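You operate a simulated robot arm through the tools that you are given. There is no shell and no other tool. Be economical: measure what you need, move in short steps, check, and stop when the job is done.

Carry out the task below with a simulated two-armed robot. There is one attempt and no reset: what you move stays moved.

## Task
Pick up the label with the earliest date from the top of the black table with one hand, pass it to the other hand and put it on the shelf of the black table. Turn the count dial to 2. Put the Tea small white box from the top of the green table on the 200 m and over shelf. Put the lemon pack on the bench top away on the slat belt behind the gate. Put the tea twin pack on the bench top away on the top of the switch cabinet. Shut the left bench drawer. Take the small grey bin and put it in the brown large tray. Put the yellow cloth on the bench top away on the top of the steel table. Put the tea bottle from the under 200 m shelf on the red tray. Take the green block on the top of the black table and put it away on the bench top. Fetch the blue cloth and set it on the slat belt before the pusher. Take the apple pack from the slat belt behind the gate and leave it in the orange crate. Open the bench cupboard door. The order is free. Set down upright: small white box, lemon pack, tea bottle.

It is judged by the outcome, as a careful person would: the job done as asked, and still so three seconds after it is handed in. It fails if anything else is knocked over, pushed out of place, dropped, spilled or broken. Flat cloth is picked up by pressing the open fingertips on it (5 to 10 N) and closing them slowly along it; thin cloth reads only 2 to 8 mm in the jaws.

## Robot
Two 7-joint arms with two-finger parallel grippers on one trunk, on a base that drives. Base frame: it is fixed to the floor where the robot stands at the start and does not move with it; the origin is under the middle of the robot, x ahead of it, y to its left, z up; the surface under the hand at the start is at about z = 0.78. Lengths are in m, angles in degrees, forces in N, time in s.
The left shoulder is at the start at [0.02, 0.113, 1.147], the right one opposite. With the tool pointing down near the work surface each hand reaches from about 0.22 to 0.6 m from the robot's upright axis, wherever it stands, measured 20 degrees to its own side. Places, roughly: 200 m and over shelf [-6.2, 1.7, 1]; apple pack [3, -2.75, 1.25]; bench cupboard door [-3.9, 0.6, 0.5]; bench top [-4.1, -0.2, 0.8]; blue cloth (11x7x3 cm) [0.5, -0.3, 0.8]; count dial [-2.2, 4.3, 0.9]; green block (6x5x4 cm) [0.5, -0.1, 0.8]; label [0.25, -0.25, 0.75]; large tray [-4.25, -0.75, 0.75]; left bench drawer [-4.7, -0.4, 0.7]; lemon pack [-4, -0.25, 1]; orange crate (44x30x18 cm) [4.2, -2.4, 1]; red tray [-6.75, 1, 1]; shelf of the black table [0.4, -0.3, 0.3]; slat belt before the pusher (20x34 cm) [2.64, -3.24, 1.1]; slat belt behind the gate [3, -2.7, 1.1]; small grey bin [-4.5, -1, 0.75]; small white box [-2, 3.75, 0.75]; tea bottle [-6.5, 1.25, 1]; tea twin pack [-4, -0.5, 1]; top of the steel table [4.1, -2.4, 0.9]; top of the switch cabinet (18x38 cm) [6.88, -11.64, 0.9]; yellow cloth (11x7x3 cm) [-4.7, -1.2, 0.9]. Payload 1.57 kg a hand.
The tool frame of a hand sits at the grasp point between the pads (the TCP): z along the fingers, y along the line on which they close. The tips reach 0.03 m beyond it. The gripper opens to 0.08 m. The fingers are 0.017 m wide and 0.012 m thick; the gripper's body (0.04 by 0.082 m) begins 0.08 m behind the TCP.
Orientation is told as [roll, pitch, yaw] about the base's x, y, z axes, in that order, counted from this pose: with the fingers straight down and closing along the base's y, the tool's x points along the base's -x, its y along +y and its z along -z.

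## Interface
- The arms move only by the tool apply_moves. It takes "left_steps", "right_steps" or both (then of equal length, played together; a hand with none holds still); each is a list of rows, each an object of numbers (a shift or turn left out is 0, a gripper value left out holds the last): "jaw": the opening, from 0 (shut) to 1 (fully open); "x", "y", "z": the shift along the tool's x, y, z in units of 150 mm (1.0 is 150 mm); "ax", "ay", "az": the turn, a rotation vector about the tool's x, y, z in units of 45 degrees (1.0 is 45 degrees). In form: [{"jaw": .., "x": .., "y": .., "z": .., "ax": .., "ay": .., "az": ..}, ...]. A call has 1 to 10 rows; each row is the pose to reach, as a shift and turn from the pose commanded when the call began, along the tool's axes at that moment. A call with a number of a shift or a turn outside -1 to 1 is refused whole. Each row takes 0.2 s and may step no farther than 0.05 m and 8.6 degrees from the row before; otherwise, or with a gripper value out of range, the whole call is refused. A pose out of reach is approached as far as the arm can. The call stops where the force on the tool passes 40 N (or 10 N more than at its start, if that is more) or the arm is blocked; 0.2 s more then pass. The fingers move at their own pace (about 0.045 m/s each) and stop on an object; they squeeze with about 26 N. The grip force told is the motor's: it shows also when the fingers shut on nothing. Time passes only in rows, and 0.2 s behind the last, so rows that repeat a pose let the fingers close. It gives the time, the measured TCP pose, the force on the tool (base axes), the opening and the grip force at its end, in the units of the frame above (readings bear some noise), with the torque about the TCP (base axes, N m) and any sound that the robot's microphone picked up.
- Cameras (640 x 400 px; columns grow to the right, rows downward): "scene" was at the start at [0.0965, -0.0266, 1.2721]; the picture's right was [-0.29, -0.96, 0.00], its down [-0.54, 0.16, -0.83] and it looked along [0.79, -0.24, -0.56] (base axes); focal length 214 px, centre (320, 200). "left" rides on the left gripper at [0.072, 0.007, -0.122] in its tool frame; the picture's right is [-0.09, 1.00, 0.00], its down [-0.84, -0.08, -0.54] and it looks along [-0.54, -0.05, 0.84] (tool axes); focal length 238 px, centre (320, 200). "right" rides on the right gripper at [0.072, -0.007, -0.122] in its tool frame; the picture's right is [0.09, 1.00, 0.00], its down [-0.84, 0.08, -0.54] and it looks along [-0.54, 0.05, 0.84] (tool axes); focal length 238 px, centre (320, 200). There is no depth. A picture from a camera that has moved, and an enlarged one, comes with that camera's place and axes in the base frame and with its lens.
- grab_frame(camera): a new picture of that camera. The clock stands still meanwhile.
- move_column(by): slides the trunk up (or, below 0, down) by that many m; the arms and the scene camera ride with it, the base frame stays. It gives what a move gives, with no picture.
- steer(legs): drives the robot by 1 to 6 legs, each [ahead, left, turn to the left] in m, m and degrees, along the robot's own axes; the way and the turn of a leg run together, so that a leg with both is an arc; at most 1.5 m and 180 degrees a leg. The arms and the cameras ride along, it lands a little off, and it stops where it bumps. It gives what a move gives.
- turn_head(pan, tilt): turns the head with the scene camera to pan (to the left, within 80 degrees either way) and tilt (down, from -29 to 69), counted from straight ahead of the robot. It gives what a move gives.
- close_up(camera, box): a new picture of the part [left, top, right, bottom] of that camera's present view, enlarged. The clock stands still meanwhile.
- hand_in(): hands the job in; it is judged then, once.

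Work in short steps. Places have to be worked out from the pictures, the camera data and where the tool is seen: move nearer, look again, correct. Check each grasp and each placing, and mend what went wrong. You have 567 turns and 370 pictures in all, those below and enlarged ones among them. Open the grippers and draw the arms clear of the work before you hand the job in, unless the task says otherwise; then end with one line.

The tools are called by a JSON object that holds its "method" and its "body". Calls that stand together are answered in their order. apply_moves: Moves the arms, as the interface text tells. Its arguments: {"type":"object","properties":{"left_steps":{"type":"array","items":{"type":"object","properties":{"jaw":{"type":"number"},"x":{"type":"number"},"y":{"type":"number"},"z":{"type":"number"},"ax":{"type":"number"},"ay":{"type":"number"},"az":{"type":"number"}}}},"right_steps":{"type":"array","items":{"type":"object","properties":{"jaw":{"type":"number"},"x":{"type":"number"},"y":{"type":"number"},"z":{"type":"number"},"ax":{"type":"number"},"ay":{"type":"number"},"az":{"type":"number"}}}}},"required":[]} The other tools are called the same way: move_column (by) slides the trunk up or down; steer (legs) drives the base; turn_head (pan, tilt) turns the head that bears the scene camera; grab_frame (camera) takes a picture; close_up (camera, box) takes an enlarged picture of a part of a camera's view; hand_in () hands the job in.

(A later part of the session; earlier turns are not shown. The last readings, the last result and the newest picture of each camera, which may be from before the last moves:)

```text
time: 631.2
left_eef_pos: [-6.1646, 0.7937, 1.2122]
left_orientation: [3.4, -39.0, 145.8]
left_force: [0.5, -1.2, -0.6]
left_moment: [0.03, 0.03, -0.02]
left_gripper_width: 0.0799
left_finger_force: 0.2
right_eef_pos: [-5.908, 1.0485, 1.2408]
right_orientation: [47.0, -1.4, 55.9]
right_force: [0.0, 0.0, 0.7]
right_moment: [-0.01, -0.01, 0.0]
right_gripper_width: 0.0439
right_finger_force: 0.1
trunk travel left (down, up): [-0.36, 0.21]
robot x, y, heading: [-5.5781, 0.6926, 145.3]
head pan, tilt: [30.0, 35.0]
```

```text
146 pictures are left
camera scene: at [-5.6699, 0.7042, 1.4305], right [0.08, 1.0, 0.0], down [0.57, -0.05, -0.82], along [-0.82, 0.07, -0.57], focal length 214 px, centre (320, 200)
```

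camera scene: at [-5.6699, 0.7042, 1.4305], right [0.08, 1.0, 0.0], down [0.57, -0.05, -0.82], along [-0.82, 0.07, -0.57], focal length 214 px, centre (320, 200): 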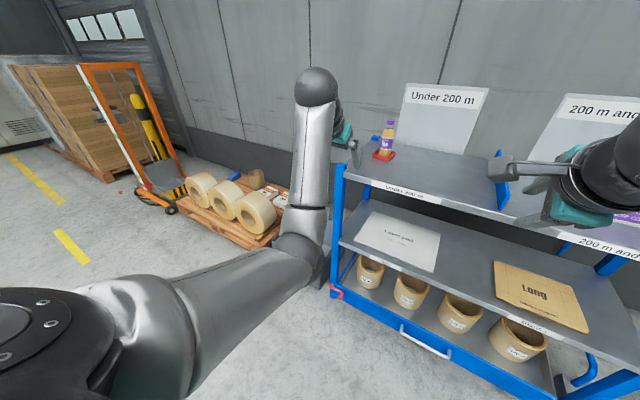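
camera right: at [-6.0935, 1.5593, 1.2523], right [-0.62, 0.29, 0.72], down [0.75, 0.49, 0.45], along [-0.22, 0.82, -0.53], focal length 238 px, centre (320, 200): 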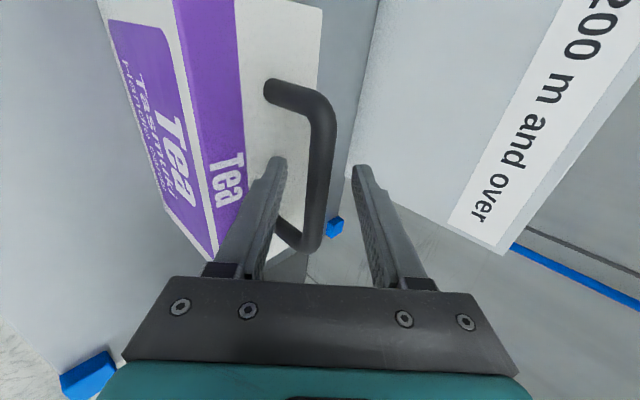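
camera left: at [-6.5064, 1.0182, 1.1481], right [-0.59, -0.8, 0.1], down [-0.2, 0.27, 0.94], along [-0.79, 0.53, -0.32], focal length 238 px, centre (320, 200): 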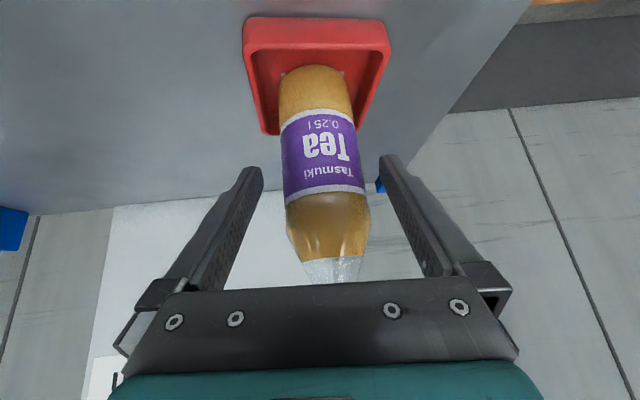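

The bottle stands in the red tray. Now back to the bench's other side for the lemon pack and yellow cloth: raise trunk, go round the bench's end.

{"method": "move_column", "body": {"by": 0.2}}

{"method": "steer", "body": {"legs": [[-0.35, 0, 0], [0, 1.45, 0], [0, 0.6, 0], [-1.5, 0, 0], [-1.05, 0, 0]]}}

{"method": "turn_head", "body": {"pan": -20, "tilt": 35}}

{"method": "grab_frame", "body": {"camera": "scene"}}

```text
time: 633.4
left_eef_pos: [-6.1647, 0.7949, 1.4141]
left_orientation: [3.5, -39.0, 145.8]
left_force: [0.3, 0.5, -0.5]
left_moment: [0.02, -0.04, 0.03]
left_gripper_width: 0.0799
left_finger_force: 0.0
right_eef_pos: [-5.9084, 1.0482, 1.4395]
right_orientation: [46.9, -1.2, 55.8]
right_force: [0.1, -0.5, 0.4]
right_moment: [0.0, -0.04, 0.02]
right_gripper_width: 0.0442
right_finger_force: 0.0
trunk travel left (down, up): [-0.56, 0.01]
robot x, y, heading: [-5.5759, 0.6908, 145.6]
head pan, tilt: [30.0, 35.0]
```

```text
time: 657.6
left_eef_pos: [-4.8747, -2.5077, 1.4132]
left_orientation: [3.5, -39.0, 147.2]
left_force: [-0.6, -0.3, -0.1]
left_moment: [-0.02, -0.03, 0.01]
left_gripper_width: 0.0802
left_finger_force: 0.0
right_eef_pos: [-4.6217, -2.2472, 1.4393]
right_orientation: [46.8, -1.3, 57.2]
right_force: [-0.4, -0.6, -0.3]
right_moment: [0.02, 0.01, 0.0]
right_gripper_width: 0.0441
right_finger_force: 0.0
trunk travel left (down, up): [-0.56, 0.01]
robot x, y, heading: [-4.2835, -2.5932, 146.8]
head pan, tilt: [30.0, 35.0]
```

```text
time: 658.7
left_eef_pos: [-4.8731, -2.5083, 1.4136]
left_orientation: [3.5, -39.0, 147.2]
left_force: [-0.7, -0.1, 0.6]
left_moment: [0.0, 0.03, 0.01]
left_gripper_width: 0.08
left_finger_force: 0.1
right_eef_pos: [-4.6227, -2.2474, 1.4393]
right_orientation: [46.8, -1.3, 57.1]
right_force: [-0.7, 0.6, -0.2]
right_moment: [-0.01, 0.0, 0.02]
right_gripper_width: 0.0444
right_finger_force: 0.0
trunk travel left (down, up): [-0.56, 0.01]
robot x, y, heading: [-4.2833, -2.5944, 146.6]
head pan, tilt: [-20.0, 35.0]
```

```text
145 pictures are left
camera scene: at [-4.3416, -2.5199, 1.6305], right [0.8, 0.6, 0.0], down [0.34, -0.46, -0.82], along [-0.49, 0.66, -0.57], focal length 214 px, centre (320, 200)
```

scene: 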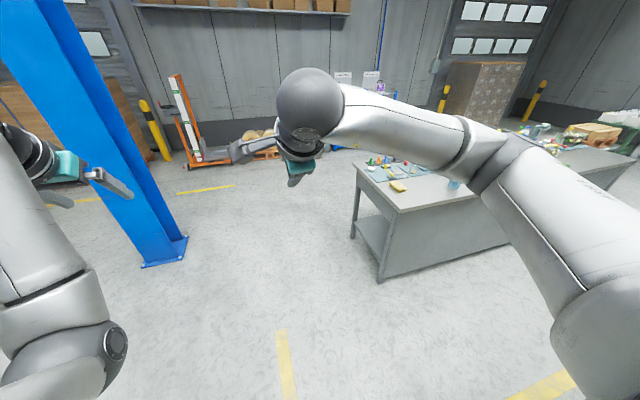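

Reset the hands in free space: left to straight down; right untilted and turned 90° back.

{"method": "apply_moves", "body": {"left_steps": [{"ay": 0.17, "ax": 0.02}, {"ay": 0.34, "ax": 0.04}, {"ay": 0.51, "ax": 0.06}, {"ay": 0.68, "ax": 0.08}, {"ay": 0.85, "ax": 0.08}, {"ay": 0.87, "ax": 0.08}], "right_steps": [{"ax": 0.17, "jaw": 1}, {"ax": 0.34}, {"ax": 0.51}, {"ax": 0.68}, {"ax": 0.85}, {"ax": 1}]}}

{"method": "apply_moves", "body": {"right_steps": [{"az": -0.17}, {"az": -0.34}, {"az": -0.51}, {"az": -0.68}, {"az": -0.85}, {"az": -1}, {"az": -1}]}}

{"method": "apply_moves", "body": {"right_steps": [{"az": -0.17}, {"az": -0.34}, {"az": -0.51}, {"az": -0.68}, {"az": -0.85}, {"az": -1}, {"az": -1}]}}

{"method": "steer", "body": {"legs": [[0, -1.1, -1.6], [0.52, 0, 0]]}}

{"method": "turn_head", "body": {"pan": 5, "tilt": 42}}

{"method": "grab_frame", "body": {"camera": "scene"}}

{"method": "grab_frame", "body": {"camera": "left"}}

```text
time: 660.1
left_eef_pos: [-4.8747, -2.5085, 1.4136]
left_orientation: [-0.7, 0.1, 148.2]
left_force: [-0.1, 0.4, 0.3]
left_moment: [0.0, 0.01, 0.01]
left_gripper_width: 0.0799
left_finger_force: 0.0
right_eef_pos: [-4.623, -2.2463, 1.4395]
right_orientation: [1.7, -1.2, 57.3]
right_force: [0.8, -0.1, -0.1]
right_moment: [0.02, -0.02, 0.03]
right_gripper_width: 0.0799
right_finger_force: 0.1
trunk travel left (down, up): [-0.56, 0.01]
robot x, y, heading: [-4.2832, -2.5975, 146.8]
head pan, tilt: [-20.0, 35.0]
```

```text
time: 661.7
left_eef_pos: [-4.8746, -2.5072, 1.4136]
left_orientation: [-0.7, 0.1, 148.2]
left_force: [-0.9, -0.2, -0.6]
left_moment: [-0.03, -0.03, 0.01]
left_gripper_width: 0.0797
left_finger_force: 0.0
right_eef_pos: [-4.6224, -2.248, 1.4398]
right_orientation: [0.4, -2.2, 102.4]
right_force: [0.1, 0.9, 0.3]
right_moment: [-0.03, 0.01, 0.03]
right_gripper_width: 0.0799
right_finger_force: 0.2
trunk travel left (down, up): [-0.56, 0.01]
robot x, y, heading: [-4.2848, -2.5948, 146.6]
head pan, tilt: [-20.0, 35.0]
```

```text
time: 663.3
left_eef_pos: [-4.8744, -2.5088, 1.4144]
left_orientation: [-0.8, 0.2, 148.3]
left_force: [-1.0, -0.8, 0.2]
left_moment: [-0.04, -0.03, 0.01]
left_gripper_width: 0.08
left_finger_force: 0.0
right_eef_pos: [-4.6226, -2.2476, 1.4393]
right_orientation: [-1.4, -1.8, 147.5]
right_force: [1.0, 0.1, 0.3]
right_moment: [0.03, 0.03, 0.0]
right_gripper_width: 0.0796
right_finger_force: 0.2
trunk travel left (down, up): [-0.56, 0.01]
robot x, y, heading: [-4.2811, -2.5936, 146.7]
head pan, tilt: [-20.0, 35.0]
```

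```text
time: 665.7
left_eef_pos: [-4.7464, -2.3026, 1.4129]
left_orientation: [-0.9, 0.2, 147.1]
left_force: [-0.4, -0.5, -0.6]
left_moment: [0.08, -0.03, -0.01]
left_gripper_width: 0.08
left_finger_force: 0.0
right_eef_pos: [-4.4901, -2.0447, 1.4389]
right_orientation: [-1.4, -1.8, 146.1]
right_force: [-0.8, -0.3, -1.0]
right_moment: [0.08, -0.02, -0.02]
right_gripper_width: 0.0799
right_finger_force: 0.0
trunk travel left (down, up): [-0.56, 0.01]
robot x, y, heading: [-4.1538, -2.3955, 145.9]
head pan, tilt: [-20.0, 35.0]
stopped in leg 1: the robot was blocked; the commanded pose is now the measured one
```

```text
time: 666.6
left_eef_pos: [-4.7437, -2.2988, 1.414]
left_orientation: [-0.7, 0.2, 146.9]
left_force: [0.6, 0.1, -0.7]
left_moment: [0.05, -0.01, 0.02]
left_gripper_width: 0.0801
left_finger_force: 0.1
right_eef_pos: [-4.4885, -2.0427, 1.4391]
right_orientation: [-1.4, -1.8, 146.1]
right_force: [-0.3, 0.2, 0.2]
right_moment: [0.01, 0.03, -0.03]
right_gripper_width: 0.0799
right_finger_force: 0.1
trunk travel left (down, up): [-0.56, 0.01]
robot x, y, heading: [-4.1533, -2.3953, 146.0]
head pan, tilt: [5.0, 42.0]
```

```text
144 pictures are left
camera scene: at [-4.2334, -2.352, 1.62], right [0.49, 0.87, 0.0], down [0.58, -0.33, -0.74], along [-0.65, 0.36, -0.67], focal length 214 px, centre (320, 200)
```

scene: 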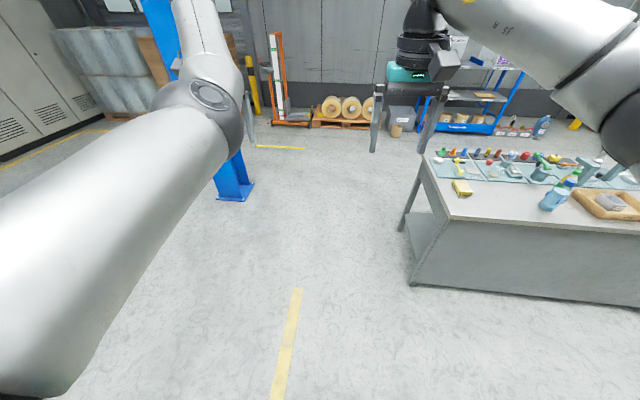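

```text
143 pictures are left
camera left: at [-4.6877, -2.3456, 1.5364], right [-0.62, -0.78, -0.01], down [-0.66, 0.52, 0.54], along [-0.42, 0.34, -0.84], focal length 238 px, centre (320, 200)
```

left: 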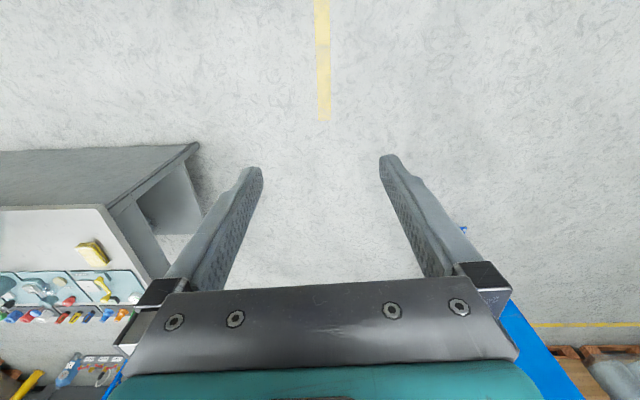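

Blocked on the right. Look there.

{"method": "turn_head", "body": {"pan": -75, "tilt": 35}}

{"method": "grab_frame", "body": {"camera": "scene"}}

```text
time: 668.1
left_eef_pos: [-4.7427, -2.2985, 1.4139]
left_orientation: [-0.7, 0.2, 147.1]
left_force: [0.3, -0.1, 0.0]
left_moment: [-0.01, -0.02, 0.02]
left_gripper_width: 0.0802
left_finger_force: 0.0
right_eef_pos: [-4.4877, -2.043, 1.4401]
right_orientation: [-1.3, -1.7, 146.1]
right_force: [-0.4, -0.3, -0.2]
right_moment: [0.01, 0.04, -0.03]
right_gripper_width: 0.08
right_finger_force: 0.0
trunk travel left (down, up): [-0.56, 0.01]
robot x, y, heading: [-4.1529, -2.3983, 145.8]
head pan, tilt: [-75.0, 35.0]
```

```text
142 pictures are left
camera scene: at [-4.1317, -2.3096, 1.6305], right [0.95, -0.33, 0.0], down [-0.19, -0.54, -0.82], along [0.27, 0.77, -0.57], focal length 214 px, centre (320, 200)
```

scene: 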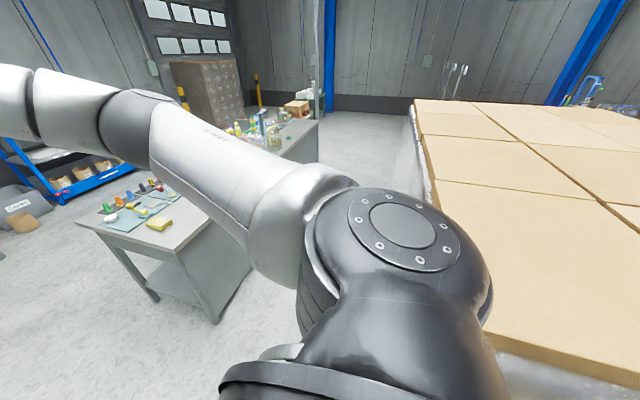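

The carton pallet load is at my right-rear; I'm too far back. Move left slightly, ahead 0.33 m, then strafe right.

{"method": "steer", "body": {"legs": [[0, 0.05, 0], [0.33, 0, 0], [0, -0.9, 0]]}}

{"method": "turn_head", "body": {"pan": 5, "tilt": 42}}

{"method": "grab_frame", "body": {"camera": "scene"}}

{"method": "grab_frame", "body": {"camera": "left"}}

```text
time: 675.2
left_eef_pos: [-4.5356, -1.4072, 1.4137]
left_orientation: [-0.7, 0.2, 147.5]
left_force: [-0.6, -0.2, -0.5]
left_moment: [-0.03, 0.03, 0.0]
left_gripper_width: 0.0799
left_finger_force: 0.0
right_eef_pos: [-4.2828, -1.1468, 1.4396]
right_orientation: [-1.3, -1.8, 146.6]
right_force: [0.9, 0.3, -1.1]
right_moment: [-0.01, 0.03, 0.05]
right_gripper_width: 0.0802
right_finger_force: 0.0
trunk travel left (down, up): [-0.56, 0.01]
robot x, y, heading: [-3.9508, -1.4992, 146.6]
head pan, tilt: [-75.0, 35.0]
```

```text
time: 676.7
left_eef_pos: [-4.5359, -1.4069, 1.4135]
left_orientation: [-0.6, 0.2, 147.5]
left_force: [0.3, -1.0, -1.0]
left_moment: [-0.02, 0.0, -0.02]
left_gripper_width: 0.08
left_finger_force: 0.1
right_eef_pos: [-4.2839, -1.147, 1.4389]
right_orientation: [-1.3, -1.8, 146.6]
right_force: [-0.2, 1.3, 0.1]
right_moment: [0.01, 0.0, 0.01]
right_gripper_width: 0.08
right_finger_force: 0.0
trunk travel left (down, up): [-0.56, 0.01]
robot x, y, heading: [-3.9469, -1.4952, 146.2]
head pan, tilt: [5.0, 42.0]
```

```text
141 pictures are left
camera scene: at [-4.0255, -1.4548, 1.62], right [0.48, 0.88, 0.0], down [0.59, -0.32, -0.74], along [-0.65, 0.36, -0.67], focal length 214 px, centre (320, 200)
```

scene: 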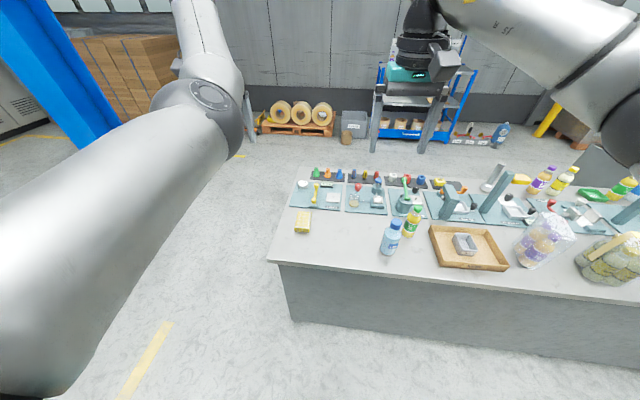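

```text
140 pictures are left
camera left: at [-4.4798, -1.4528, 1.5364], right [-0.61, -0.79, -0.01], down [-0.67, 0.51, 0.54], along [-0.42, 0.34, -0.84], focal length 238 px, centre (320, 200)
```

left: 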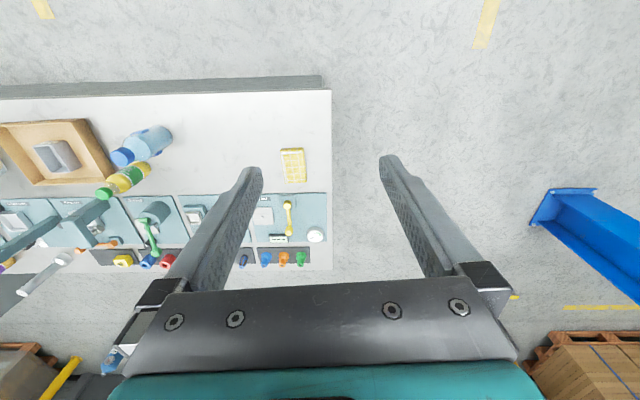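

Bench items are as left. Cloth ≈(-4.665,-1.197). Advance 0.2 m, lower trunk 0.25, and move the left hand over the cloth.

{"method": "steer", "body": {"legs": [[0.2, 0, -1]]}}

{"method": "move_column", "body": {"by": -0.25}}

{"method": "apply_moves", "body": {"left_steps": [{"y": -0.2, "x": -0.05}, {"y": -0.4, "x": -0.1}, {"y": -0.63, "x": -0.15, "z": 0.1}, {"y": -0.63, "x": -0.15, "z": 0.35}, {"y": -0.63, "x": -0.15, "z": 0.6}, {"y": -0.63, "x": -0.15, "z": 0.6}]}}

{"method": "grab_frame", "body": {"camera": "left"}}

```text
time: 678.3
left_eef_pos: [-4.6982, -1.285, 1.4144]
left_orientation: [-0.7, 0.2, 146.5]
left_force: [0.1, -0.8, -0.4]
left_moment: [0.01, -0.03, 0.04]
left_gripper_width: 0.08
left_finger_force: 0.0
right_eef_pos: [-4.441, -1.0313, 1.44]
right_orientation: [-1.3, -1.8, 145.6]
right_force: [-0.1, -0.7, 0.4]
right_moment: [-0.02, 0.01, -0.01]
right_gripper_width: 0.0798
right_finger_force: 0.0
trunk travel left (down, up): [-0.56, 0.01]
robot x, y, heading: [-4.1072, -1.3897, 145.6]
head pan, tilt: [5.0, 42.0]
```

```text
time: 680.9
left_eef_pos: [-4.6979, -1.2853, 1.1637]
left_orientation: [-0.6, 0.3, 146.5]
left_force: [0.0, -0.1, -0.6]
left_moment: [0.0, -0.02, -0.03]
left_gripper_width: 0.0801
left_finger_force: 0.0
right_eef_pos: [-4.4411, -1.0316, 1.1895]
right_orientation: [-1.3, -1.8, 145.5]
right_force: [0.2, -0.4, -0.5]
right_moment: [-0.01, 0.01, 0.01]
right_gripper_width: 0.08
right_finger_force: 0.1
trunk travel left (down, up): [-0.31, 0.26]
robot x, y, heading: [-4.1082, -1.3878, 145.3]
head pan, tilt: [5.0, 42.0]
```

```text
time: 682.3
left_eef_pos: [-4.6639, -1.1937, 1.0737]
left_orientation: [-0.6, 0.2, 146.6]
left_force: [-0.2, 0.0, -0.4]
left_moment: [-0.01, 0.02, 0.02]
left_gripper_width: 0.0799
left_finger_force: 0.0
right_eef_pos: [-4.4407, -1.0299, 1.1885]
right_orientation: [-1.3, -1.8, 145.6]
right_force: [-0.4, -0.8, 0.1]
right_moment: [0.0, -0.01, 0.02]
right_gripper_width: 0.0801
right_finger_force: 0.0
trunk travel left (down, up): [-0.31, 0.26]
robot x, y, heading: [-4.1098, -1.3897, 145.6]
head pan, tilt: [5.0, 42.0]
```

```text
139 pictures are left
camera left: at [-4.6081, -1.2413, 1.1962], right [-0.63, -0.78, -0.01], down [-0.66, 0.52, 0.54], along [-0.42, 0.35, -0.84], focal length 238 px, centre (320, 200)
```

left: 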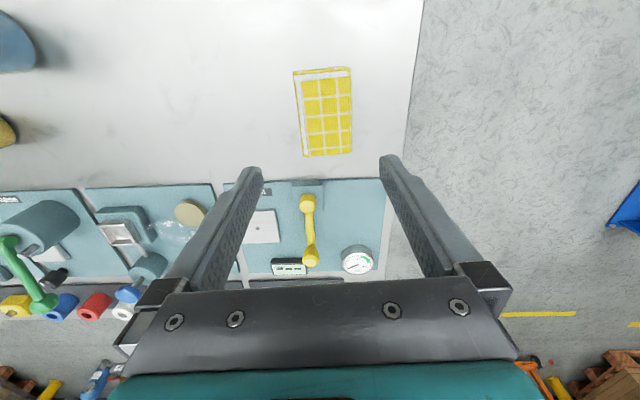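

Well aligned. Descend in two steps around the cloth.

{"method": "apply_moves", "body": {"left_steps": [{"y": 0.04, "z": 0.25}, {"y": 0.04, "z": 0.5}, {"y": 0.04, "z": 0.75}, {"y": 0.04, "z": 0.95}, {"y": 0.04, "z": 0.95}]}}

{"method": "grab_frame", "body": {"camera": "left"}}

```text
time: 683.5
left_eef_pos: [-4.6661, -1.1969, 0.9328]
left_orientation: [-0.8, 0.2, 146.4]
left_force: [0.0, 1.2, -0.1]
left_moment: [0.0, 0.01, 0.01]
left_gripper_width: 0.0802
left_finger_force: 0.1
right_eef_pos: [-4.4417, -1.0307, 1.1899]
right_orientation: [-1.4, -1.8, 145.7]
right_force: [0.6, 0.4, -1.5]
right_moment: [0.0, -0.01, 0.01]
right_gripper_width: 0.0799
right_finger_force: 0.0
trunk travel left (down, up): [-0.31, 0.26]
robot x, y, heading: [-4.1077, -1.3899, 145.5]
head pan, tilt: [5.0, 42.0]
```

```text
138 pictures are left
camera left: at [-4.6106, -1.2451, 1.0549], right [-0.63, -0.78, -0.01], down [-0.66, 0.52, 0.54], along [-0.41, 0.35, -0.84], focal length 238 px, centre (320, 200)
```

left: 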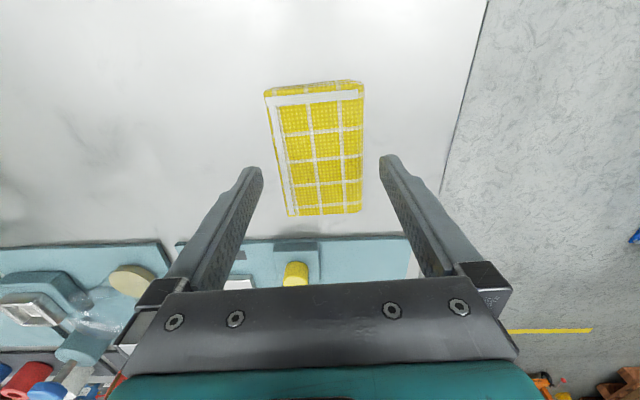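

{"method": "apply_moves", "body": {"left_steps": [{"z": 0.12}, {"z": 0.24}, {"z": 0.33}, {"z": 0.33, "jaw": 0.85}, {"z": 0.33, "jaw": 0.6}, {"z": 0.33, "jaw": 0.3}, {"z": 0.33, "jaw": 0}, {"z": 0.33, "jaw": 0}]}}

{"method": "apply_moves", "body": {"left_steps": [{"z": -0.2}, {"z": -0.45}, {"z": -0.7}, {"z": -0.9}, {"z": -0.9}]}}

{"method": "grab_frame", "body": {"camera": "left"}}

```text
time: 685.3
left_eef_pos: [-4.6586, -1.2019, 0.8833]
left_orientation: [-0.7, 0.1, 146.4]
left_force: [1.1, -1.7, -0.2]
left_moment: [-0.01, 0.0, 0.01]
left_gripper_width: 0.0671
left_finger_force: 25.6
left hand out of reach, approached as far as the arm can: row 2, 3, 4, 5, 6, 7, 8
right_eef_pos: [-4.4413, -1.0307, 1.1896]
right_orientation: [-1.4, -1.8, 145.6]
right_force: [0.4, 0.4, -1.2]
right_moment: [-0.03, -0.04, 0.01]
right_gripper_width: 0.08
right_finger_force: 0.0
trunk travel left (down, up): [-0.31, 0.26]
robot x, y, heading: [-4.1118, -1.3894, 145.0]
head pan, tilt: [5.0, 42.0]
```

```text
time: 686.5
left_eef_pos: [-4.661, -1.2037, 1.0206]
left_orientation: [-0.7, 0.2, 146.5]
left_force: [0.7, 0.1, -0.4]
left_moment: [0.01, -0.02, 0.01]
left_gripper_width: 0.0671
left_finger_force: 26.1
right_eef_pos: [-4.4416, -1.0296, 1.1886]
right_orientation: [-1.3, -1.8, 145.6]
right_force: [-0.9, 0.3, -0.5]
right_moment: [0.0, -0.02, -0.01]
right_gripper_width: 0.0798
right_finger_force: 0.0
trunk travel left (down, up): [-0.31, 0.26]
robot x, y, heading: [-4.1084, -1.3893, 145.4]
head pan, tilt: [5.0, 42.0]
```

```text
137 pictures are left
camera left: at [-4.6055, -1.2509, 1.1433], right [-0.63, -0.78, -0.01], down [-0.66, 0.52, 0.54], along [-0.41, 0.35, -0.84], focal length 238 px, centre (320, 200)
```

left: 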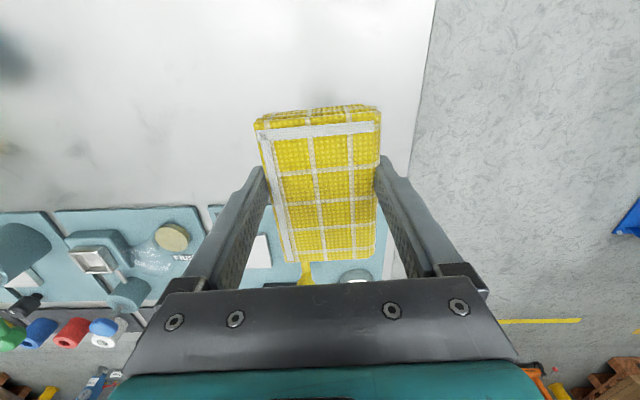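

Yellow cloth held. Raise trunk, strafe right 0.8 m to the lemon pack.

{"method": "move_column", "body": {"by": 0.25}}

{"method": "steer", "body": {"legs": [[-0.05, -0.8, 0]]}}

{"method": "turn_head", "body": {"pan": -10, "tilt": 42}}

{"method": "grab_frame", "body": {"camera": "scene"}}

{"method": "grab_frame", "body": {"camera": "right"}}

```text
time: 689.1
left_eef_pos: [-4.6609, -1.204, 1.2714]
left_orientation: [-0.7, 0.2, 146.6]
left_force: [0.0, -0.2, -0.2]
left_moment: [-0.01, 0.01, -0.04]
left_gripper_width: 0.067
left_finger_force: 25.8
right_eef_pos: [-4.4411, -1.0309, 1.4396]
right_orientation: [-1.3, -1.8, 145.5]
right_force: [0.1, -0.2, 0.7]
right_moment: [0.01, 0.03, 0.01]
right_gripper_width: 0.0802
right_finger_force: 0.1
trunk travel left (down, up): [-0.56, 0.01]
robot x, y, heading: [-4.1114, -1.3891, 145.2]
head pan, tilt: [5.0, 42.0]
```

```text
time: 693.3
left_eef_pos: [-4.1774, -0.5897, 1.2711]
left_orientation: [-0.7, 0.2, 146.7]
left_force: [-0.1, 0.4, -0.8]
left_moment: [-0.01, -0.01, -0.03]
left_gripper_width: 0.0672
left_finger_force: 25.6
right_eef_pos: [-3.9584, -0.4151, 1.4404]
right_orientation: [-1.3, -1.7, 145.7]
right_force: [-0.4, 0.5, 0.2]
right_moment: [0.01, 0.02, 0.01]
right_gripper_width: 0.0801
right_finger_force: 0.1
trunk travel left (down, up): [-0.56, 0.01]
robot x, y, heading: [-3.625, -0.7737, 145.6]
head pan, tilt: [5.0, 42.0]
```

```text
time: 694.1
left_eef_pos: [-4.1759, -0.5882, 1.2702]
left_orientation: [-0.7, 0.1, 146.7]
left_force: [-0.2, -0.5, 0.5]
left_moment: [0.01, 0.01, 0.03]
left_gripper_width: 0.0673
left_finger_force: 26.3
right_eef_pos: [-3.9572, -0.4165, 1.4399]
right_orientation: [-1.3, -1.8, 145.8]
right_force: [0.6, -0.2, 0.1]
right_moment: [0.01, 0.02, -0.01]
right_gripper_width: 0.0799
right_finger_force: 0.0
trunk travel left (down, up): [-0.56, 0.01]
robot x, y, heading: [-3.6238, -0.7676, 145.5]
head pan, tilt: [-10.0, 42.0]
```

```text
136 pictures are left
camera scene: at [-3.6915, -0.7092, 1.62], right [0.7, 0.71, 0.0], down [0.48, -0.47, -0.74], along [-0.53, 0.52, -0.67], focal length 214 px, centre (320, 200)
```

scene: 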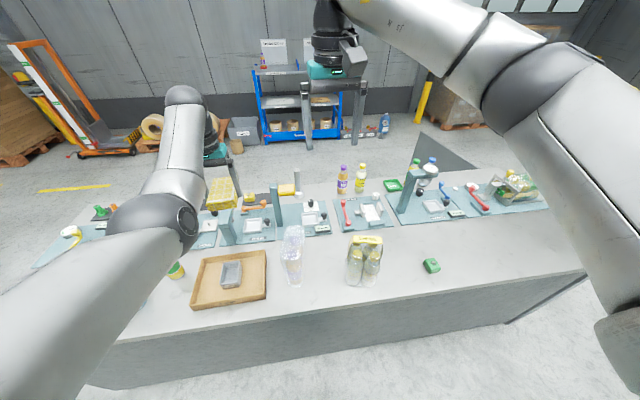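

```text
135 pictures are left
camera right: at [-3.8937, -0.4552, 1.5591], right [-0.48, -0.87, -0.03], down [-0.73, 0.39, 0.57], along [-0.49, 0.29, -0.82], focal length 238 px, centre (320, 200)
```

right: 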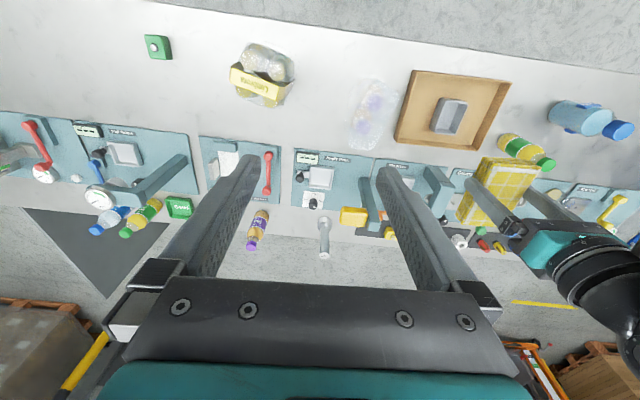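

Lemon strap centre ≈(-3.894,-0.295), running at ≈29°. Move the right hand over it and turn it 63° to close across the strap.

{"method": "apply_moves", "body": {"right_steps": [{"az": -0.15, "y": -0.2}, {"az": -0.3, "y": -0.4}, {"az": -0.45, "y": -0.6}, {"az": -0.6, "y": -0.8}, {"az": -0.75, "y": -0.9}, {"az": -0.9, "y": -0.9}, {"az": -0.95, "y": -0.9, "x": -0.1}]}}

{"method": "apply_moves", "body": {"right_steps": [{"az": -0.15}, {"az": -0.3}, {"az": -0.45}, {"az": -0.45}]}}

{"method": "grab_frame", "body": {"camera": "right"}}

```text
time: 695.7
left_eef_pos: [-4.176, -0.5891, 1.2699]
left_orientation: [-0.7, 0.1, 146.8]
left_force: [-0.1, 0.6, 0.0]
left_moment: [-0.01, 0.0, -0.03]
left_gripper_width: 0.0669
left_finger_force: 25.8
right_eef_pos: [-3.8806, -0.3708, 1.4366]
right_orientation: [-2.1, -0.4, -172.3]
right_force: [1.4, 0.5, 0.1]
right_moment: [0.0, -0.02, 0.0]
right_gripper_width: 0.0799
right_finger_force: 0.1
right hand out of reach, approached as far as the arm can: row 5, 6, 7
trunk travel left (down, up): [-0.56, 0.01]
robot x, y, heading: [-3.6212, -0.7699, 145.6]
head pan, tilt: [-10.0, 42.0]
```

```text
time: 696.7
left_eef_pos: [-4.1801, -0.5906, 1.2683]
left_orientation: [-0.8, 0.4, 146.7]
left_force: [-0.2, -0.5, -0.5]
left_moment: [-0.02, -0.06, 0.03]
left_gripper_width: 0.067
left_finger_force: 25.7
right_eef_pos: [-3.8435, -0.4508, 1.4309]
right_orientation: [-2.3, 0.5, -151.4]
right_force: [-0.1, 0.9, -0.3]
right_moment: [0.02, -0.07, 0.0]
right_gripper_width: 0.0801
right_finger_force: 0.1
right hand out of reach, approached as far as the arm can: row 1, 2, 3, 4
trunk travel left (down, up): [-0.56, 0.01]
robot x, y, heading: [-3.6237, -0.7698, 145.9]
head pan, tilt: [-10.0, 42.0]
```

```text
134 pictures are left
camera right: at [-3.7834, -0.4153, 1.5526], right [0.56, -0.83, -0.04], down [-0.69, -0.49, 0.53], along [-0.46, -0.27, -0.85], focal length 238 px, centre (320, 200)
```

right: 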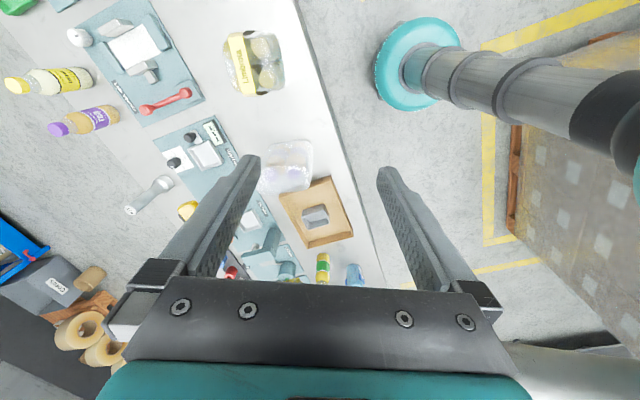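

Lower the trunk 0.2 m (better reach) and move the right hand onto the strap's line.

{"method": "move_column", "body": {"by": -0.15}}

{"method": "apply_moves", "body": {"right_steps": [{"y": -0.25}, {"y": -0.5, "x": 0.1}, {"y": -0.75, "x": 0.2}, {"y": -1, "x": 0.22}, {"y": -1, "x": 0.22}]}}

{"method": "grab_frame", "body": {"camera": "right"}}

```text
time: 698.4
left_eef_pos: [-4.1768, -0.5896, 1.1203]
left_orientation: [-0.8, 0.2, 146.6]
left_force: [0.1, 0.1, -1.5]
left_moment: [0.05, -0.03, -0.03]
left_gripper_width: 0.0671
left_finger_force: 26.4
right_eef_pos: [-3.8414, -0.4507, 1.2809]
right_orientation: [-2.2, 0.3, -151.4]
right_force: [0.4, 0.1, 0.5]
right_moment: [-0.04, -0.05, 0.02]
right_gripper_width: 0.0799
right_finger_force: 0.2
trunk travel left (down, up): [-0.41, 0.16]
robot x, y, heading: [-3.6232, -0.7718, 145.8]
head pan, tilt: [-10.0, 42.0]
```

```text
time: 699.6
left_eef_pos: [-4.1778, -0.5899, 1.1215]
left_orientation: [-0.7, 0.2, 146.6]
left_force: [-0.2, 0.4, -0.4]
left_moment: [0.0, -0.01, 0.02]
left_gripper_width: 0.067
left_finger_force: 26.2
right_eef_pos: [-3.8407, -0.45, 1.2807]
right_orientation: [-2.3, 0.3, -151.4]
right_force: [0.6, 0.5, -0.9]
right_moment: [0.01, 0.0, 0.04]
right_gripper_width: 0.0801
right_finger_force: 0.1
right hand out of reach, approached as far as the arm can: row 1, 2, 3, 4, 5
trunk travel left (down, up): [-0.41, 0.16]
robot x, y, heading: [-3.6239, -0.7698, 145.5]
head pan, tilt: [-10.0, 42.0]
```

```text
133 pictures are left
camera right: at [-3.7793, -0.4151, 1.4031], right [0.56, -0.83, -0.04], down [-0.69, -0.49, 0.53], along [-0.46, -0.27, -0.84], focal length 238 px, centre (320, 200)
```

right: 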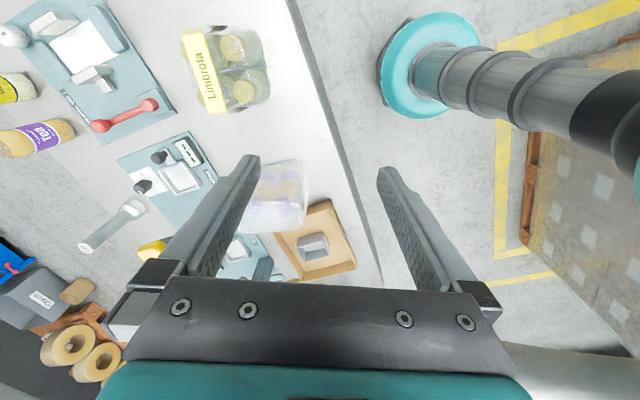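

That yaw is beyond the right wrist's range. I unwind it, turn the robot 26° right instead and use the other direction.

{"method": "apply_moves", "body": {"right_steps": [{"az": 0.17, "z": -0.1}, {"az": 0.34, "z": -0.2}, {"az": 0.51, "z": -0.3}, {"az": 0.68, "z": -0.4}, {"az": 0.85, "z": -0.5}, {"az": 1, "z": -0.5}, {"az": 1, "z": -0.5}]}}

{"method": "apply_moves", "body": {"right_steps": [{"az": 0.17}, {"az": 0.34}, {"az": 0.51}, {"az": 0.68}, {"az": 0.85}, {"az": 1}, {"az": 1}]}}

{"method": "apply_moves", "body": {"right_steps": [{"az": 0.17}, {"az": 0.34}, {"az": 0.51}, {"az": 0.68}, {"az": 0.85}, {"az": 1}, {"az": 1}]}}

{"method": "steer", "body": {"legs": [[0, 0, -26.5]]}}

{"method": "grab_frame", "body": {"camera": "right"}}

```text
time: 701.2
left_eef_pos: [-4.1761, -0.5888, 1.1204]
left_orientation: [-0.6, 0.2, 146.7]
left_force: [-0.1, 0.0, -0.7]
left_moment: [0.0, -0.06, -0.01]
left_gripper_width: 0.067
left_finger_force: 26.0
right_eef_pos: [-3.8375, -0.4549, 1.3522]
right_orientation: [-1.9, -1.4, 163.6]
right_force: [-0.2, 0.5, 0.0]
right_moment: [-0.02, -0.01, 0.01]
right_gripper_width: 0.0798
right_finger_force: 0.0
trunk travel left (down, up): [-0.41, 0.16]
robot x, y, heading: [-3.6274, -0.7746, 145.5]
head pan, tilt: [-10.0, 42.0]
```

```text
time: 702.8
left_eef_pos: [-4.1766, -0.5892, 1.1203]
left_orientation: [-0.8, 0.1, 146.7]
left_force: [0.4, 1.0, -0.9]
left_moment: [0.02, 0.03, 0.03]
left_gripper_width: 0.0671
left_finger_force: 26.0
right_eef_pos: [-3.8383, -0.4534, 1.3542]
right_orientation: [-0.3, -2.3, 118.5]
right_force: [0.1, -1.1, -0.7]
right_moment: [-0.04, -0.01, 0.02]
right_gripper_width: 0.08
right_finger_force: 0.1
trunk travel left (down, up): [-0.41, 0.16]
robot x, y, heading: [-3.6241, -0.7767, 145.5]
head pan, tilt: [-10.0, 42.0]
```

```text
time: 704.4
left_eef_pos: [-4.1773, -0.5888, 1.1201]
left_orientation: [-0.7, 0.2, 146.7]
left_force: [-0.4, 0.5, -1.0]
left_moment: [-0.03, -0.02, 0.05]
left_gripper_width: 0.0671
left_finger_force: 26.4
right_eef_pos: [-3.8386, -0.4542, 1.3545]
right_orientation: [1.4, -1.9, 73.4]
right_force: [0.6, -0.4, -0.5]
right_moment: [0.02, -0.03, 0.0]
right_gripper_width: 0.0797
right_finger_force: 0.1
trunk travel left (down, up): [-0.41, 0.16]
robot x, y, heading: [-3.6269, -0.77, 145.6]
head pan, tilt: [-10.0, 42.0]
```

```text
time: 706.1
left_eef_pos: [-4.0371, -0.363, 1.121]
left_orientation: [-0.7, 0.2, 120.3]
left_force: [0.7, -0.3, -0.3]
left_moment: [-0.02, -0.02, 0.0]
left_gripper_width: 0.0671
left_finger_force: 26.3
right_eef_pos: [-3.6747, -0.3924, 1.3546]
right_orientation: [1.4, -1.8, 47.2]
right_force: [0.0, -0.3, -0.6]
right_moment: [0.0, 0.03, 0.04]
right_gripper_width: 0.08
right_finger_force: 0.2
trunk travel left (down, up): [-0.41, 0.16]
robot x, y, heading: [-3.6208, -0.7702, 119.3]
head pan, tilt: [-10.0, 42.0]
```

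```text
132 pictures are left
camera right: at [-3.7198, -0.4549, 1.4728], right [-0.79, 0.61, 0.02], down [0.51, 0.64, 0.57], along [0.33, 0.46, -0.82], focal length 238 px, centre (320, 200)
```

right: 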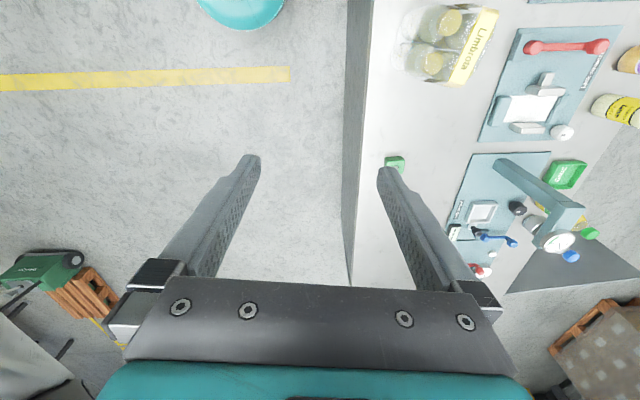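

The left hand passed close over the twin pack; raise a little and check.

{"method": "move_column", "body": {"by": 0.1}}

{"method": "turn_head", "body": {"pan": 20, "tilt": 45}}

{"method": "grab_frame", "body": {"camera": "scene"}}

```text
time: 707.5
left_eef_pos: [-4.0389, -0.3629, 1.2202]
left_orientation: [-0.6, 0.2, 120.5]
left_force: [-0.1, 0.5, -0.7]
left_moment: [0.01, 0.0, 0.02]
left_gripper_width: 0.0674
left_finger_force: 25.9
right_eef_pos: [-3.675, -0.3928, 1.4534]
right_orientation: [1.5, -1.8, 47.1]
right_force: [-0.6, 0.6, -0.1]
right_moment: [0.01, 0.01, -0.03]
right_gripper_width: 0.08
right_finger_force: 0.0
trunk travel left (down, up): [-0.51, 0.06]
robot x, y, heading: [-3.6251, -0.7711, 119.3]
head pan, tilt: [-10.0, 42.0]
```

```text
time: 708.4
left_eef_pos: [-4.0381, -0.3631, 1.2189]
left_orientation: [-0.6, 0.2, 120.4]
left_force: [0.1, 0.7, -1.5]
left_moment: [0.01, -0.02, -0.04]
left_gripper_width: 0.0669
left_finger_force: 25.9
right_eef_pos: [-3.6742, -0.393, 1.454]
right_orientation: [1.3, -1.9, 47.2]
right_force: [0.3, -0.3, -0.3]
right_moment: [0.01, 0.01, 0.0]
right_gripper_width: 0.08
right_finger_force: 0.0
trunk travel left (down, up): [-0.51, 0.06]
robot x, y, heading: [-3.6226, -0.768, 119.4]
head pan, tilt: [20.0, 45.0]
```

```text
131 pictures are left
camera scene: at [-3.6898, -0.7112, 1.5657], right [0.65, 0.76, 0.0], down [0.54, -0.46, -0.71], along [-0.54, 0.46, -0.71], focal length 214 px, centre (320, 200)
```

scene: 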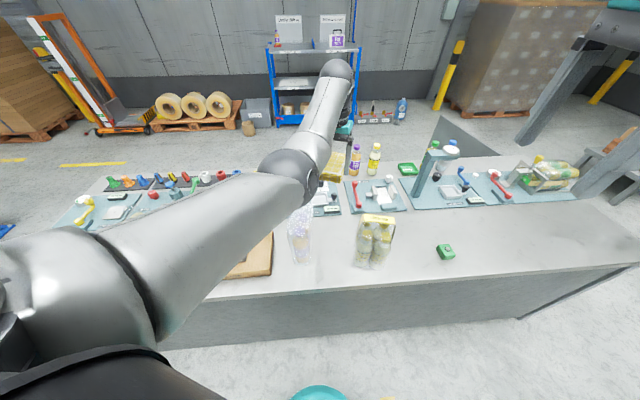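

Twin pack still stands. Raise the left hand, nudge the base, and rotate the right hand the last 18° over the strap.

{"method": "apply_moves", "body": {"left_steps": [{"z": -0.25}, {"z": -0.5}, {"z": -0.75}, {"z": -1}, {"z": -1, "x": 0.2}, {"z": -1, "x": 0.4}], "right_steps": [{"az": 0.1}, {"az": 0.2}, {"az": 0.3}, {"az": 0.4}, {"az": 0.4}, {"az": 0.4}]}}

{"method": "steer", "body": {"legs": [[0.03, 0.05, 0]]}}

{"method": "move_column", "body": {"by": -0.15}}

{"method": "apply_moves", "body": {"right_steps": [{"y": 0.25, "x": 0.15}, {"y": 0.5, "x": 0.3}, {"y": 0.75, "x": 0.45}, {"y": 1, "x": 0.57}, {"y": 1, "x": 0.57}]}}

{"method": "grab_frame", "body": {"camera": "right"}}

```text
time: 709.8
left_eef_pos: [-4.034, -0.3947, 1.3714]
left_orientation: [-0.8, 0.3, 120.2]
left_force: [0.5, 0.6, -1.0]
left_moment: [0.03, -0.03, 0.01]
left_gripper_width: 0.0673
left_finger_force: 26.0
left hand out of reach, approached as far as the arm can: row 6
right_eef_pos: [-3.6778, -0.3929, 1.454]
right_orientation: [1.9, -1.5, 29.1]
right_force: [-0.4, 0.2, 0.4]
right_moment: [-0.04, -0.02, -0.01]
right_gripper_width: 0.0802
right_finger_force: 0.0
trunk travel left (down, up): [-0.51, 0.06]
robot x, y, heading: [-3.6276, -0.7726, 119.2]
head pan, tilt: [20.0, 45.0]
```

```text
time: 710.8
left_eef_pos: [-4.0911, -0.3924, 1.371]
left_orientation: [-0.7, 0.2, 120.2]
left_force: [-0.4, -0.6, -0.8]
left_moment: [-0.01, -0.05, -0.02]
left_gripper_width: 0.067
left_finger_force: 25.6
right_eef_pos: [-3.7332, -0.3919, 1.4539]
right_orientation: [2.0, -1.5, 29.1]
right_force: [-0.7, 0.8, 0.1]
right_moment: [0.0, -0.05, -0.02]
right_gripper_width: 0.0802
right_finger_force: 0.0
trunk travel left (down, up): [-0.51, 0.06]
robot x, y, heading: [-3.6831, -0.7687, 118.9]
head pan, tilt: [20.0, 45.0]
```

```text
time: 712.5
left_eef_pos: [-4.0895, -0.392, 1.2211]
left_orientation: [-0.7, 0.2, 120.4]
left_force: [-0.5, -0.6, -0.2]
left_moment: [0.01, -0.04, 0.03]
left_gripper_width: 0.067
left_finger_force: 25.7
right_eef_pos: [-3.7327, -0.3914, 1.3038]
right_orientation: [1.9, -1.3, 29.2]
right_force: [0.2, -0.4, 0.0]
right_moment: [0.01, 0.01, 0.02]
right_gripper_width: 0.0801
right_finger_force: 0.0
trunk travel left (down, up): [-0.36, 0.21]
robot x, y, heading: [-3.6827, -0.7731, 119.4]
head pan, tilt: [20.0, 45.0]
```

```text
time: 713.7
left_eef_pos: [-4.0892, -0.3928, 1.2223]
left_orientation: [-0.7, 0.2, 120.4]
left_force: [-0.6, -0.1, -1.1]
left_moment: [-0.01, -0.03, -0.03]
left_gripper_width: 0.0669
left_finger_force: 26.4
right_eef_pos: [-3.8781, -0.3017, 1.3051]
right_orientation: [1.9, -1.4, 29.3]
right_force: [0.2, -0.3, 1.0]
right_moment: [-0.01, 0.01, 0.02]
right_gripper_width: 0.08
right_finger_force: 0.0
trunk travel left (down, up): [-0.36, 0.21]
robot x, y, heading: [-3.6806, -0.7681, 119.2]
head pan, tilt: [20.0, 45.0]
```

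```text
130 pictures are left
camera right: at [-3.9382, -0.3488, 1.4247], right [-0.57, 0.82, 0.03], down [0.69, 0.45, 0.56], along [0.45, 0.34, -0.83], focal length 238 px, centre (320, 200)
```

right: 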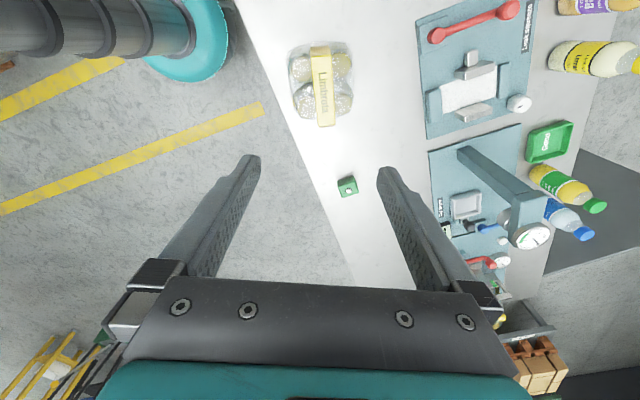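

Aligned with the strap. Shift 2.5 cm along it and descend most of the way.

{"method": "apply_moves", "body": {"right_steps": [{"x": 0.15, "y": 0.03, "z": 0.2}, {"x": 0.15, "y": 0.03, "z": 0.5}, {"x": 0.15, "y": 0.03, "z": 0.8}, {"x": 0.15, "y": 0.03, "z": 1}, {"x": 0.15, "y": 0.03, "z": 1}]}}

{"method": "grab_frame", "body": {"camera": "right"}}

```text
time: 714.9
left_eef_pos: [-4.0891, -0.3931, 1.2217]
left_orientation: [-0.6, 0.2, 120.5]
left_force: [-0.3, 0.0, -0.1]
left_moment: [0.03, -0.01, -0.01]
left_gripper_width: 0.0669
left_finger_force: 26.2
right_eef_pos: [-3.9013, -0.3048, 1.1554]
right_orientation: [1.9, -1.4, 29.2]
right_force: [0.2, -0.2, 0.0]
right_moment: [0.0, 0.04, 0.04]
right_gripper_width: 0.08
right_finger_force: 0.0
trunk travel left (down, up): [-0.36, 0.21]
robot x, y, heading: [-3.6817, -0.7642, 119.4]
head pan, tilt: [20.0, 45.0]
```

```text
129 pictures are left
camera right: at [-3.9606, -0.3499, 1.2755], right [-0.57, 0.82, 0.03], down [0.69, 0.45, 0.56], along [0.45, 0.34, -0.83], focal length 238 px, centre (320, 200)
```

right: 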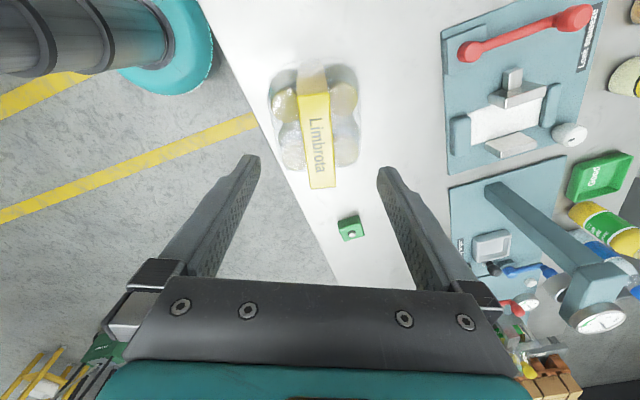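

Descend the last 11 cm and close on the strap, then lift.

{"method": "apply_moves", "body": {"right_steps": [{"z": 0.25}, {"z": 0.5}, {"z": 0.72}, {"z": 0.72}, {"z": 0.72, "jaw": 0.6}, {"z": 0.72, "jaw": 0.3}, {"z": 0.72, "jaw": 0.1}, {"z": 0.72, "jaw": 0}, {"z": 0.72, "jaw": 0}]}}

{"method": "grab_frame", "body": {"camera": "right"}}

```text
time: 716.9
left_eef_pos: [-4.0882, -0.3948, 1.2243]
left_orientation: [-0.8, 0.0, 120.5]
left_force: [-0.1, -1.3, -0.4]
left_moment: [0.01, 0.02, 0.01]
left_gripper_width: 0.0669
left_finger_force: 26.2
right_eef_pos: [-3.8999, -0.3032, 1.0527]
right_orientation: [2.2, -1.2, 29.3]
right_force: [3.5, -8.7, 36.0]
right_moment: [-2.07, -1.12, 0.36]
right_gripper_width: 0.0539
right_finger_force: 24.8
trunk travel left (down, up): [-0.36, 0.21]
robot x, y, heading: [-3.6795, -0.773, 119.2]
head pan, tilt: [20.0, 45.0]
```

```text
128 pictures are left
camera right: at [-3.9605, -0.3508, 1.173], right [-0.57, 0.82, 0.04], down [0.69, 0.45, 0.56], along [0.45, 0.34, -0.83], focal length 238 px, centre (320, 200)
```

right: 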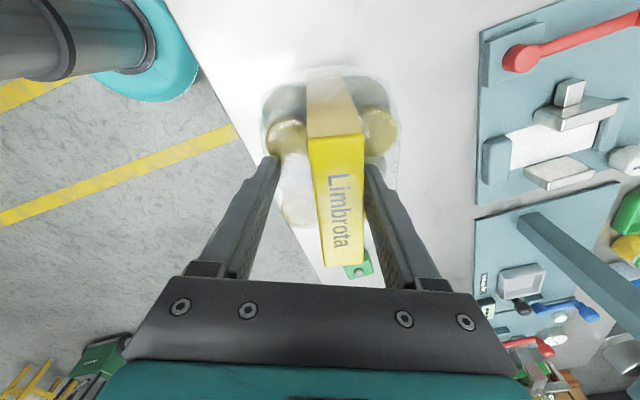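

I went too deep (fingers on the caps, 36 N). Open, rise 3.5 cm, and close on the strap.

{"method": "apply_moves", "body": {"right_steps": [{"jaw": 0.8}, {"jaw": 1}, {"jaw": 1, "z": -0.1}, {"jaw": 1, "z": -0.2}, {"jaw": 1, "z": -0.25}]}}

{"method": "grab_frame", "body": {"camera": "right"}}

```text
time: 718.1
left_eef_pos: [-4.0904, -0.3926, 1.2216]
left_orientation: [-0.6, 0.2, 120.4]
left_force: [0.2, -1.3, -0.3]
left_moment: [-0.01, 0.02, -0.01]
left_gripper_width: 0.0668
left_finger_force: 26.4
right_eef_pos: [-3.9009, -0.3007, 1.0857]
right_orientation: [1.8, -1.4, 29.1]
right_force: [0.9, 0.0, -0.2]
right_moment: [0.0, -0.03, -0.01]
right_gripper_width: 0.0803
right_finger_force: 0.0
trunk travel left (down, up): [-0.36, 0.21]
robot x, y, heading: [-3.6849, -0.7679, 119.5]
head pan, tilt: [20.0, 45.0]
```

```text
127 pictures are left
camera right: at [-3.9609, -0.3477, 1.2044], right [-0.57, 0.82, 0.03], down [0.69, 0.45, 0.56], along [0.45, 0.34, -0.83], focal length 238 px, centre (320, 200)
```

right: 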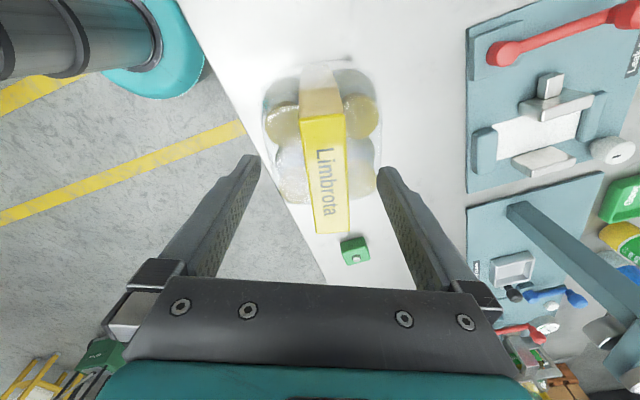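

{"method": "apply_moves", "body": {"right_steps": [{"z": 0.04, "jaw": 0.7}, {"z": 0.04, "jaw": 0.4}, {"z": 0.04, "jaw": 0.2}, {"z": 0.04, "jaw": 0}, {"z": 0.04, "jaw": 0}, {"z": 0.04, "jaw": 0}]}}

{"method": "apply_moves", "body": {"right_steps": [{"z": -0.1}, {"z": -0.25}, {"z": -0.45}, {"z": -0.65}, {"z": -0.85}, {"z": -1}, {"z": -1}]}}

{"method": "grab_frame", "body": {"camera": "scene"}}

```text
time: 719.5
left_eef_pos: [-4.0898, -0.3921, 1.2219]
left_orientation: [-0.7, 0.2, 120.4]
left_force: [-0.5, 0.3, -0.1]
left_moment: [0.0, 0.02, 0.02]
left_gripper_width: 0.0669
left_finger_force: 26.1
right_eef_pos: [-3.9009, -0.301, 1.0797]
right_orientation: [1.8, -1.4, 29.3]
right_force: [-0.7, -0.9, 0.9]
right_moment: [-0.16, -0.02, 0.1]
right_gripper_width: 0.0279
right_finger_force: 25.9
trunk travel left (down, up): [-0.36, 0.21]
robot x, y, heading: [-3.6812, -0.7711, 119.4]
head pan, tilt: [20.0, 45.0]
```

```text
time: 721.1
left_eef_pos: [-4.0895, -0.391, 1.2219]
left_orientation: [-0.7, 0.2, 120.5]
left_force: [-0.1, 0.3, -0.5]
left_moment: [0.0, 0.0, 0.03]
left_gripper_width: 0.0673
left_finger_force: 25.7
right_eef_pos: [-3.9025, -0.3049, 1.2295]
right_orientation: [1.8, -1.4, 29.3]
right_force: [0.2, 0.6, -11.1]
right_moment: [-0.08, 0.06, 0.01]
right_gripper_width: 0.0279
right_finger_force: 25.7
trunk travel left (down, up): [-0.36, 0.21]
robot x, y, heading: [-3.6848, -0.7687, 119.1]
head pan, tilt: [20.0, 45.0]
```

```text
126 pictures are left
camera scene: at [-3.7474, -0.7084, 1.4155], right [0.65, 0.76, 0.0], down [0.54, -0.46, -0.71], along [-0.54, 0.46, -0.71], focal length 214 px, centre (320, 200)
```

scene: 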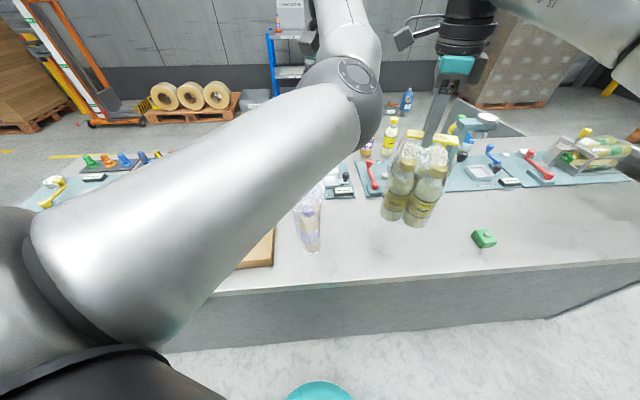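

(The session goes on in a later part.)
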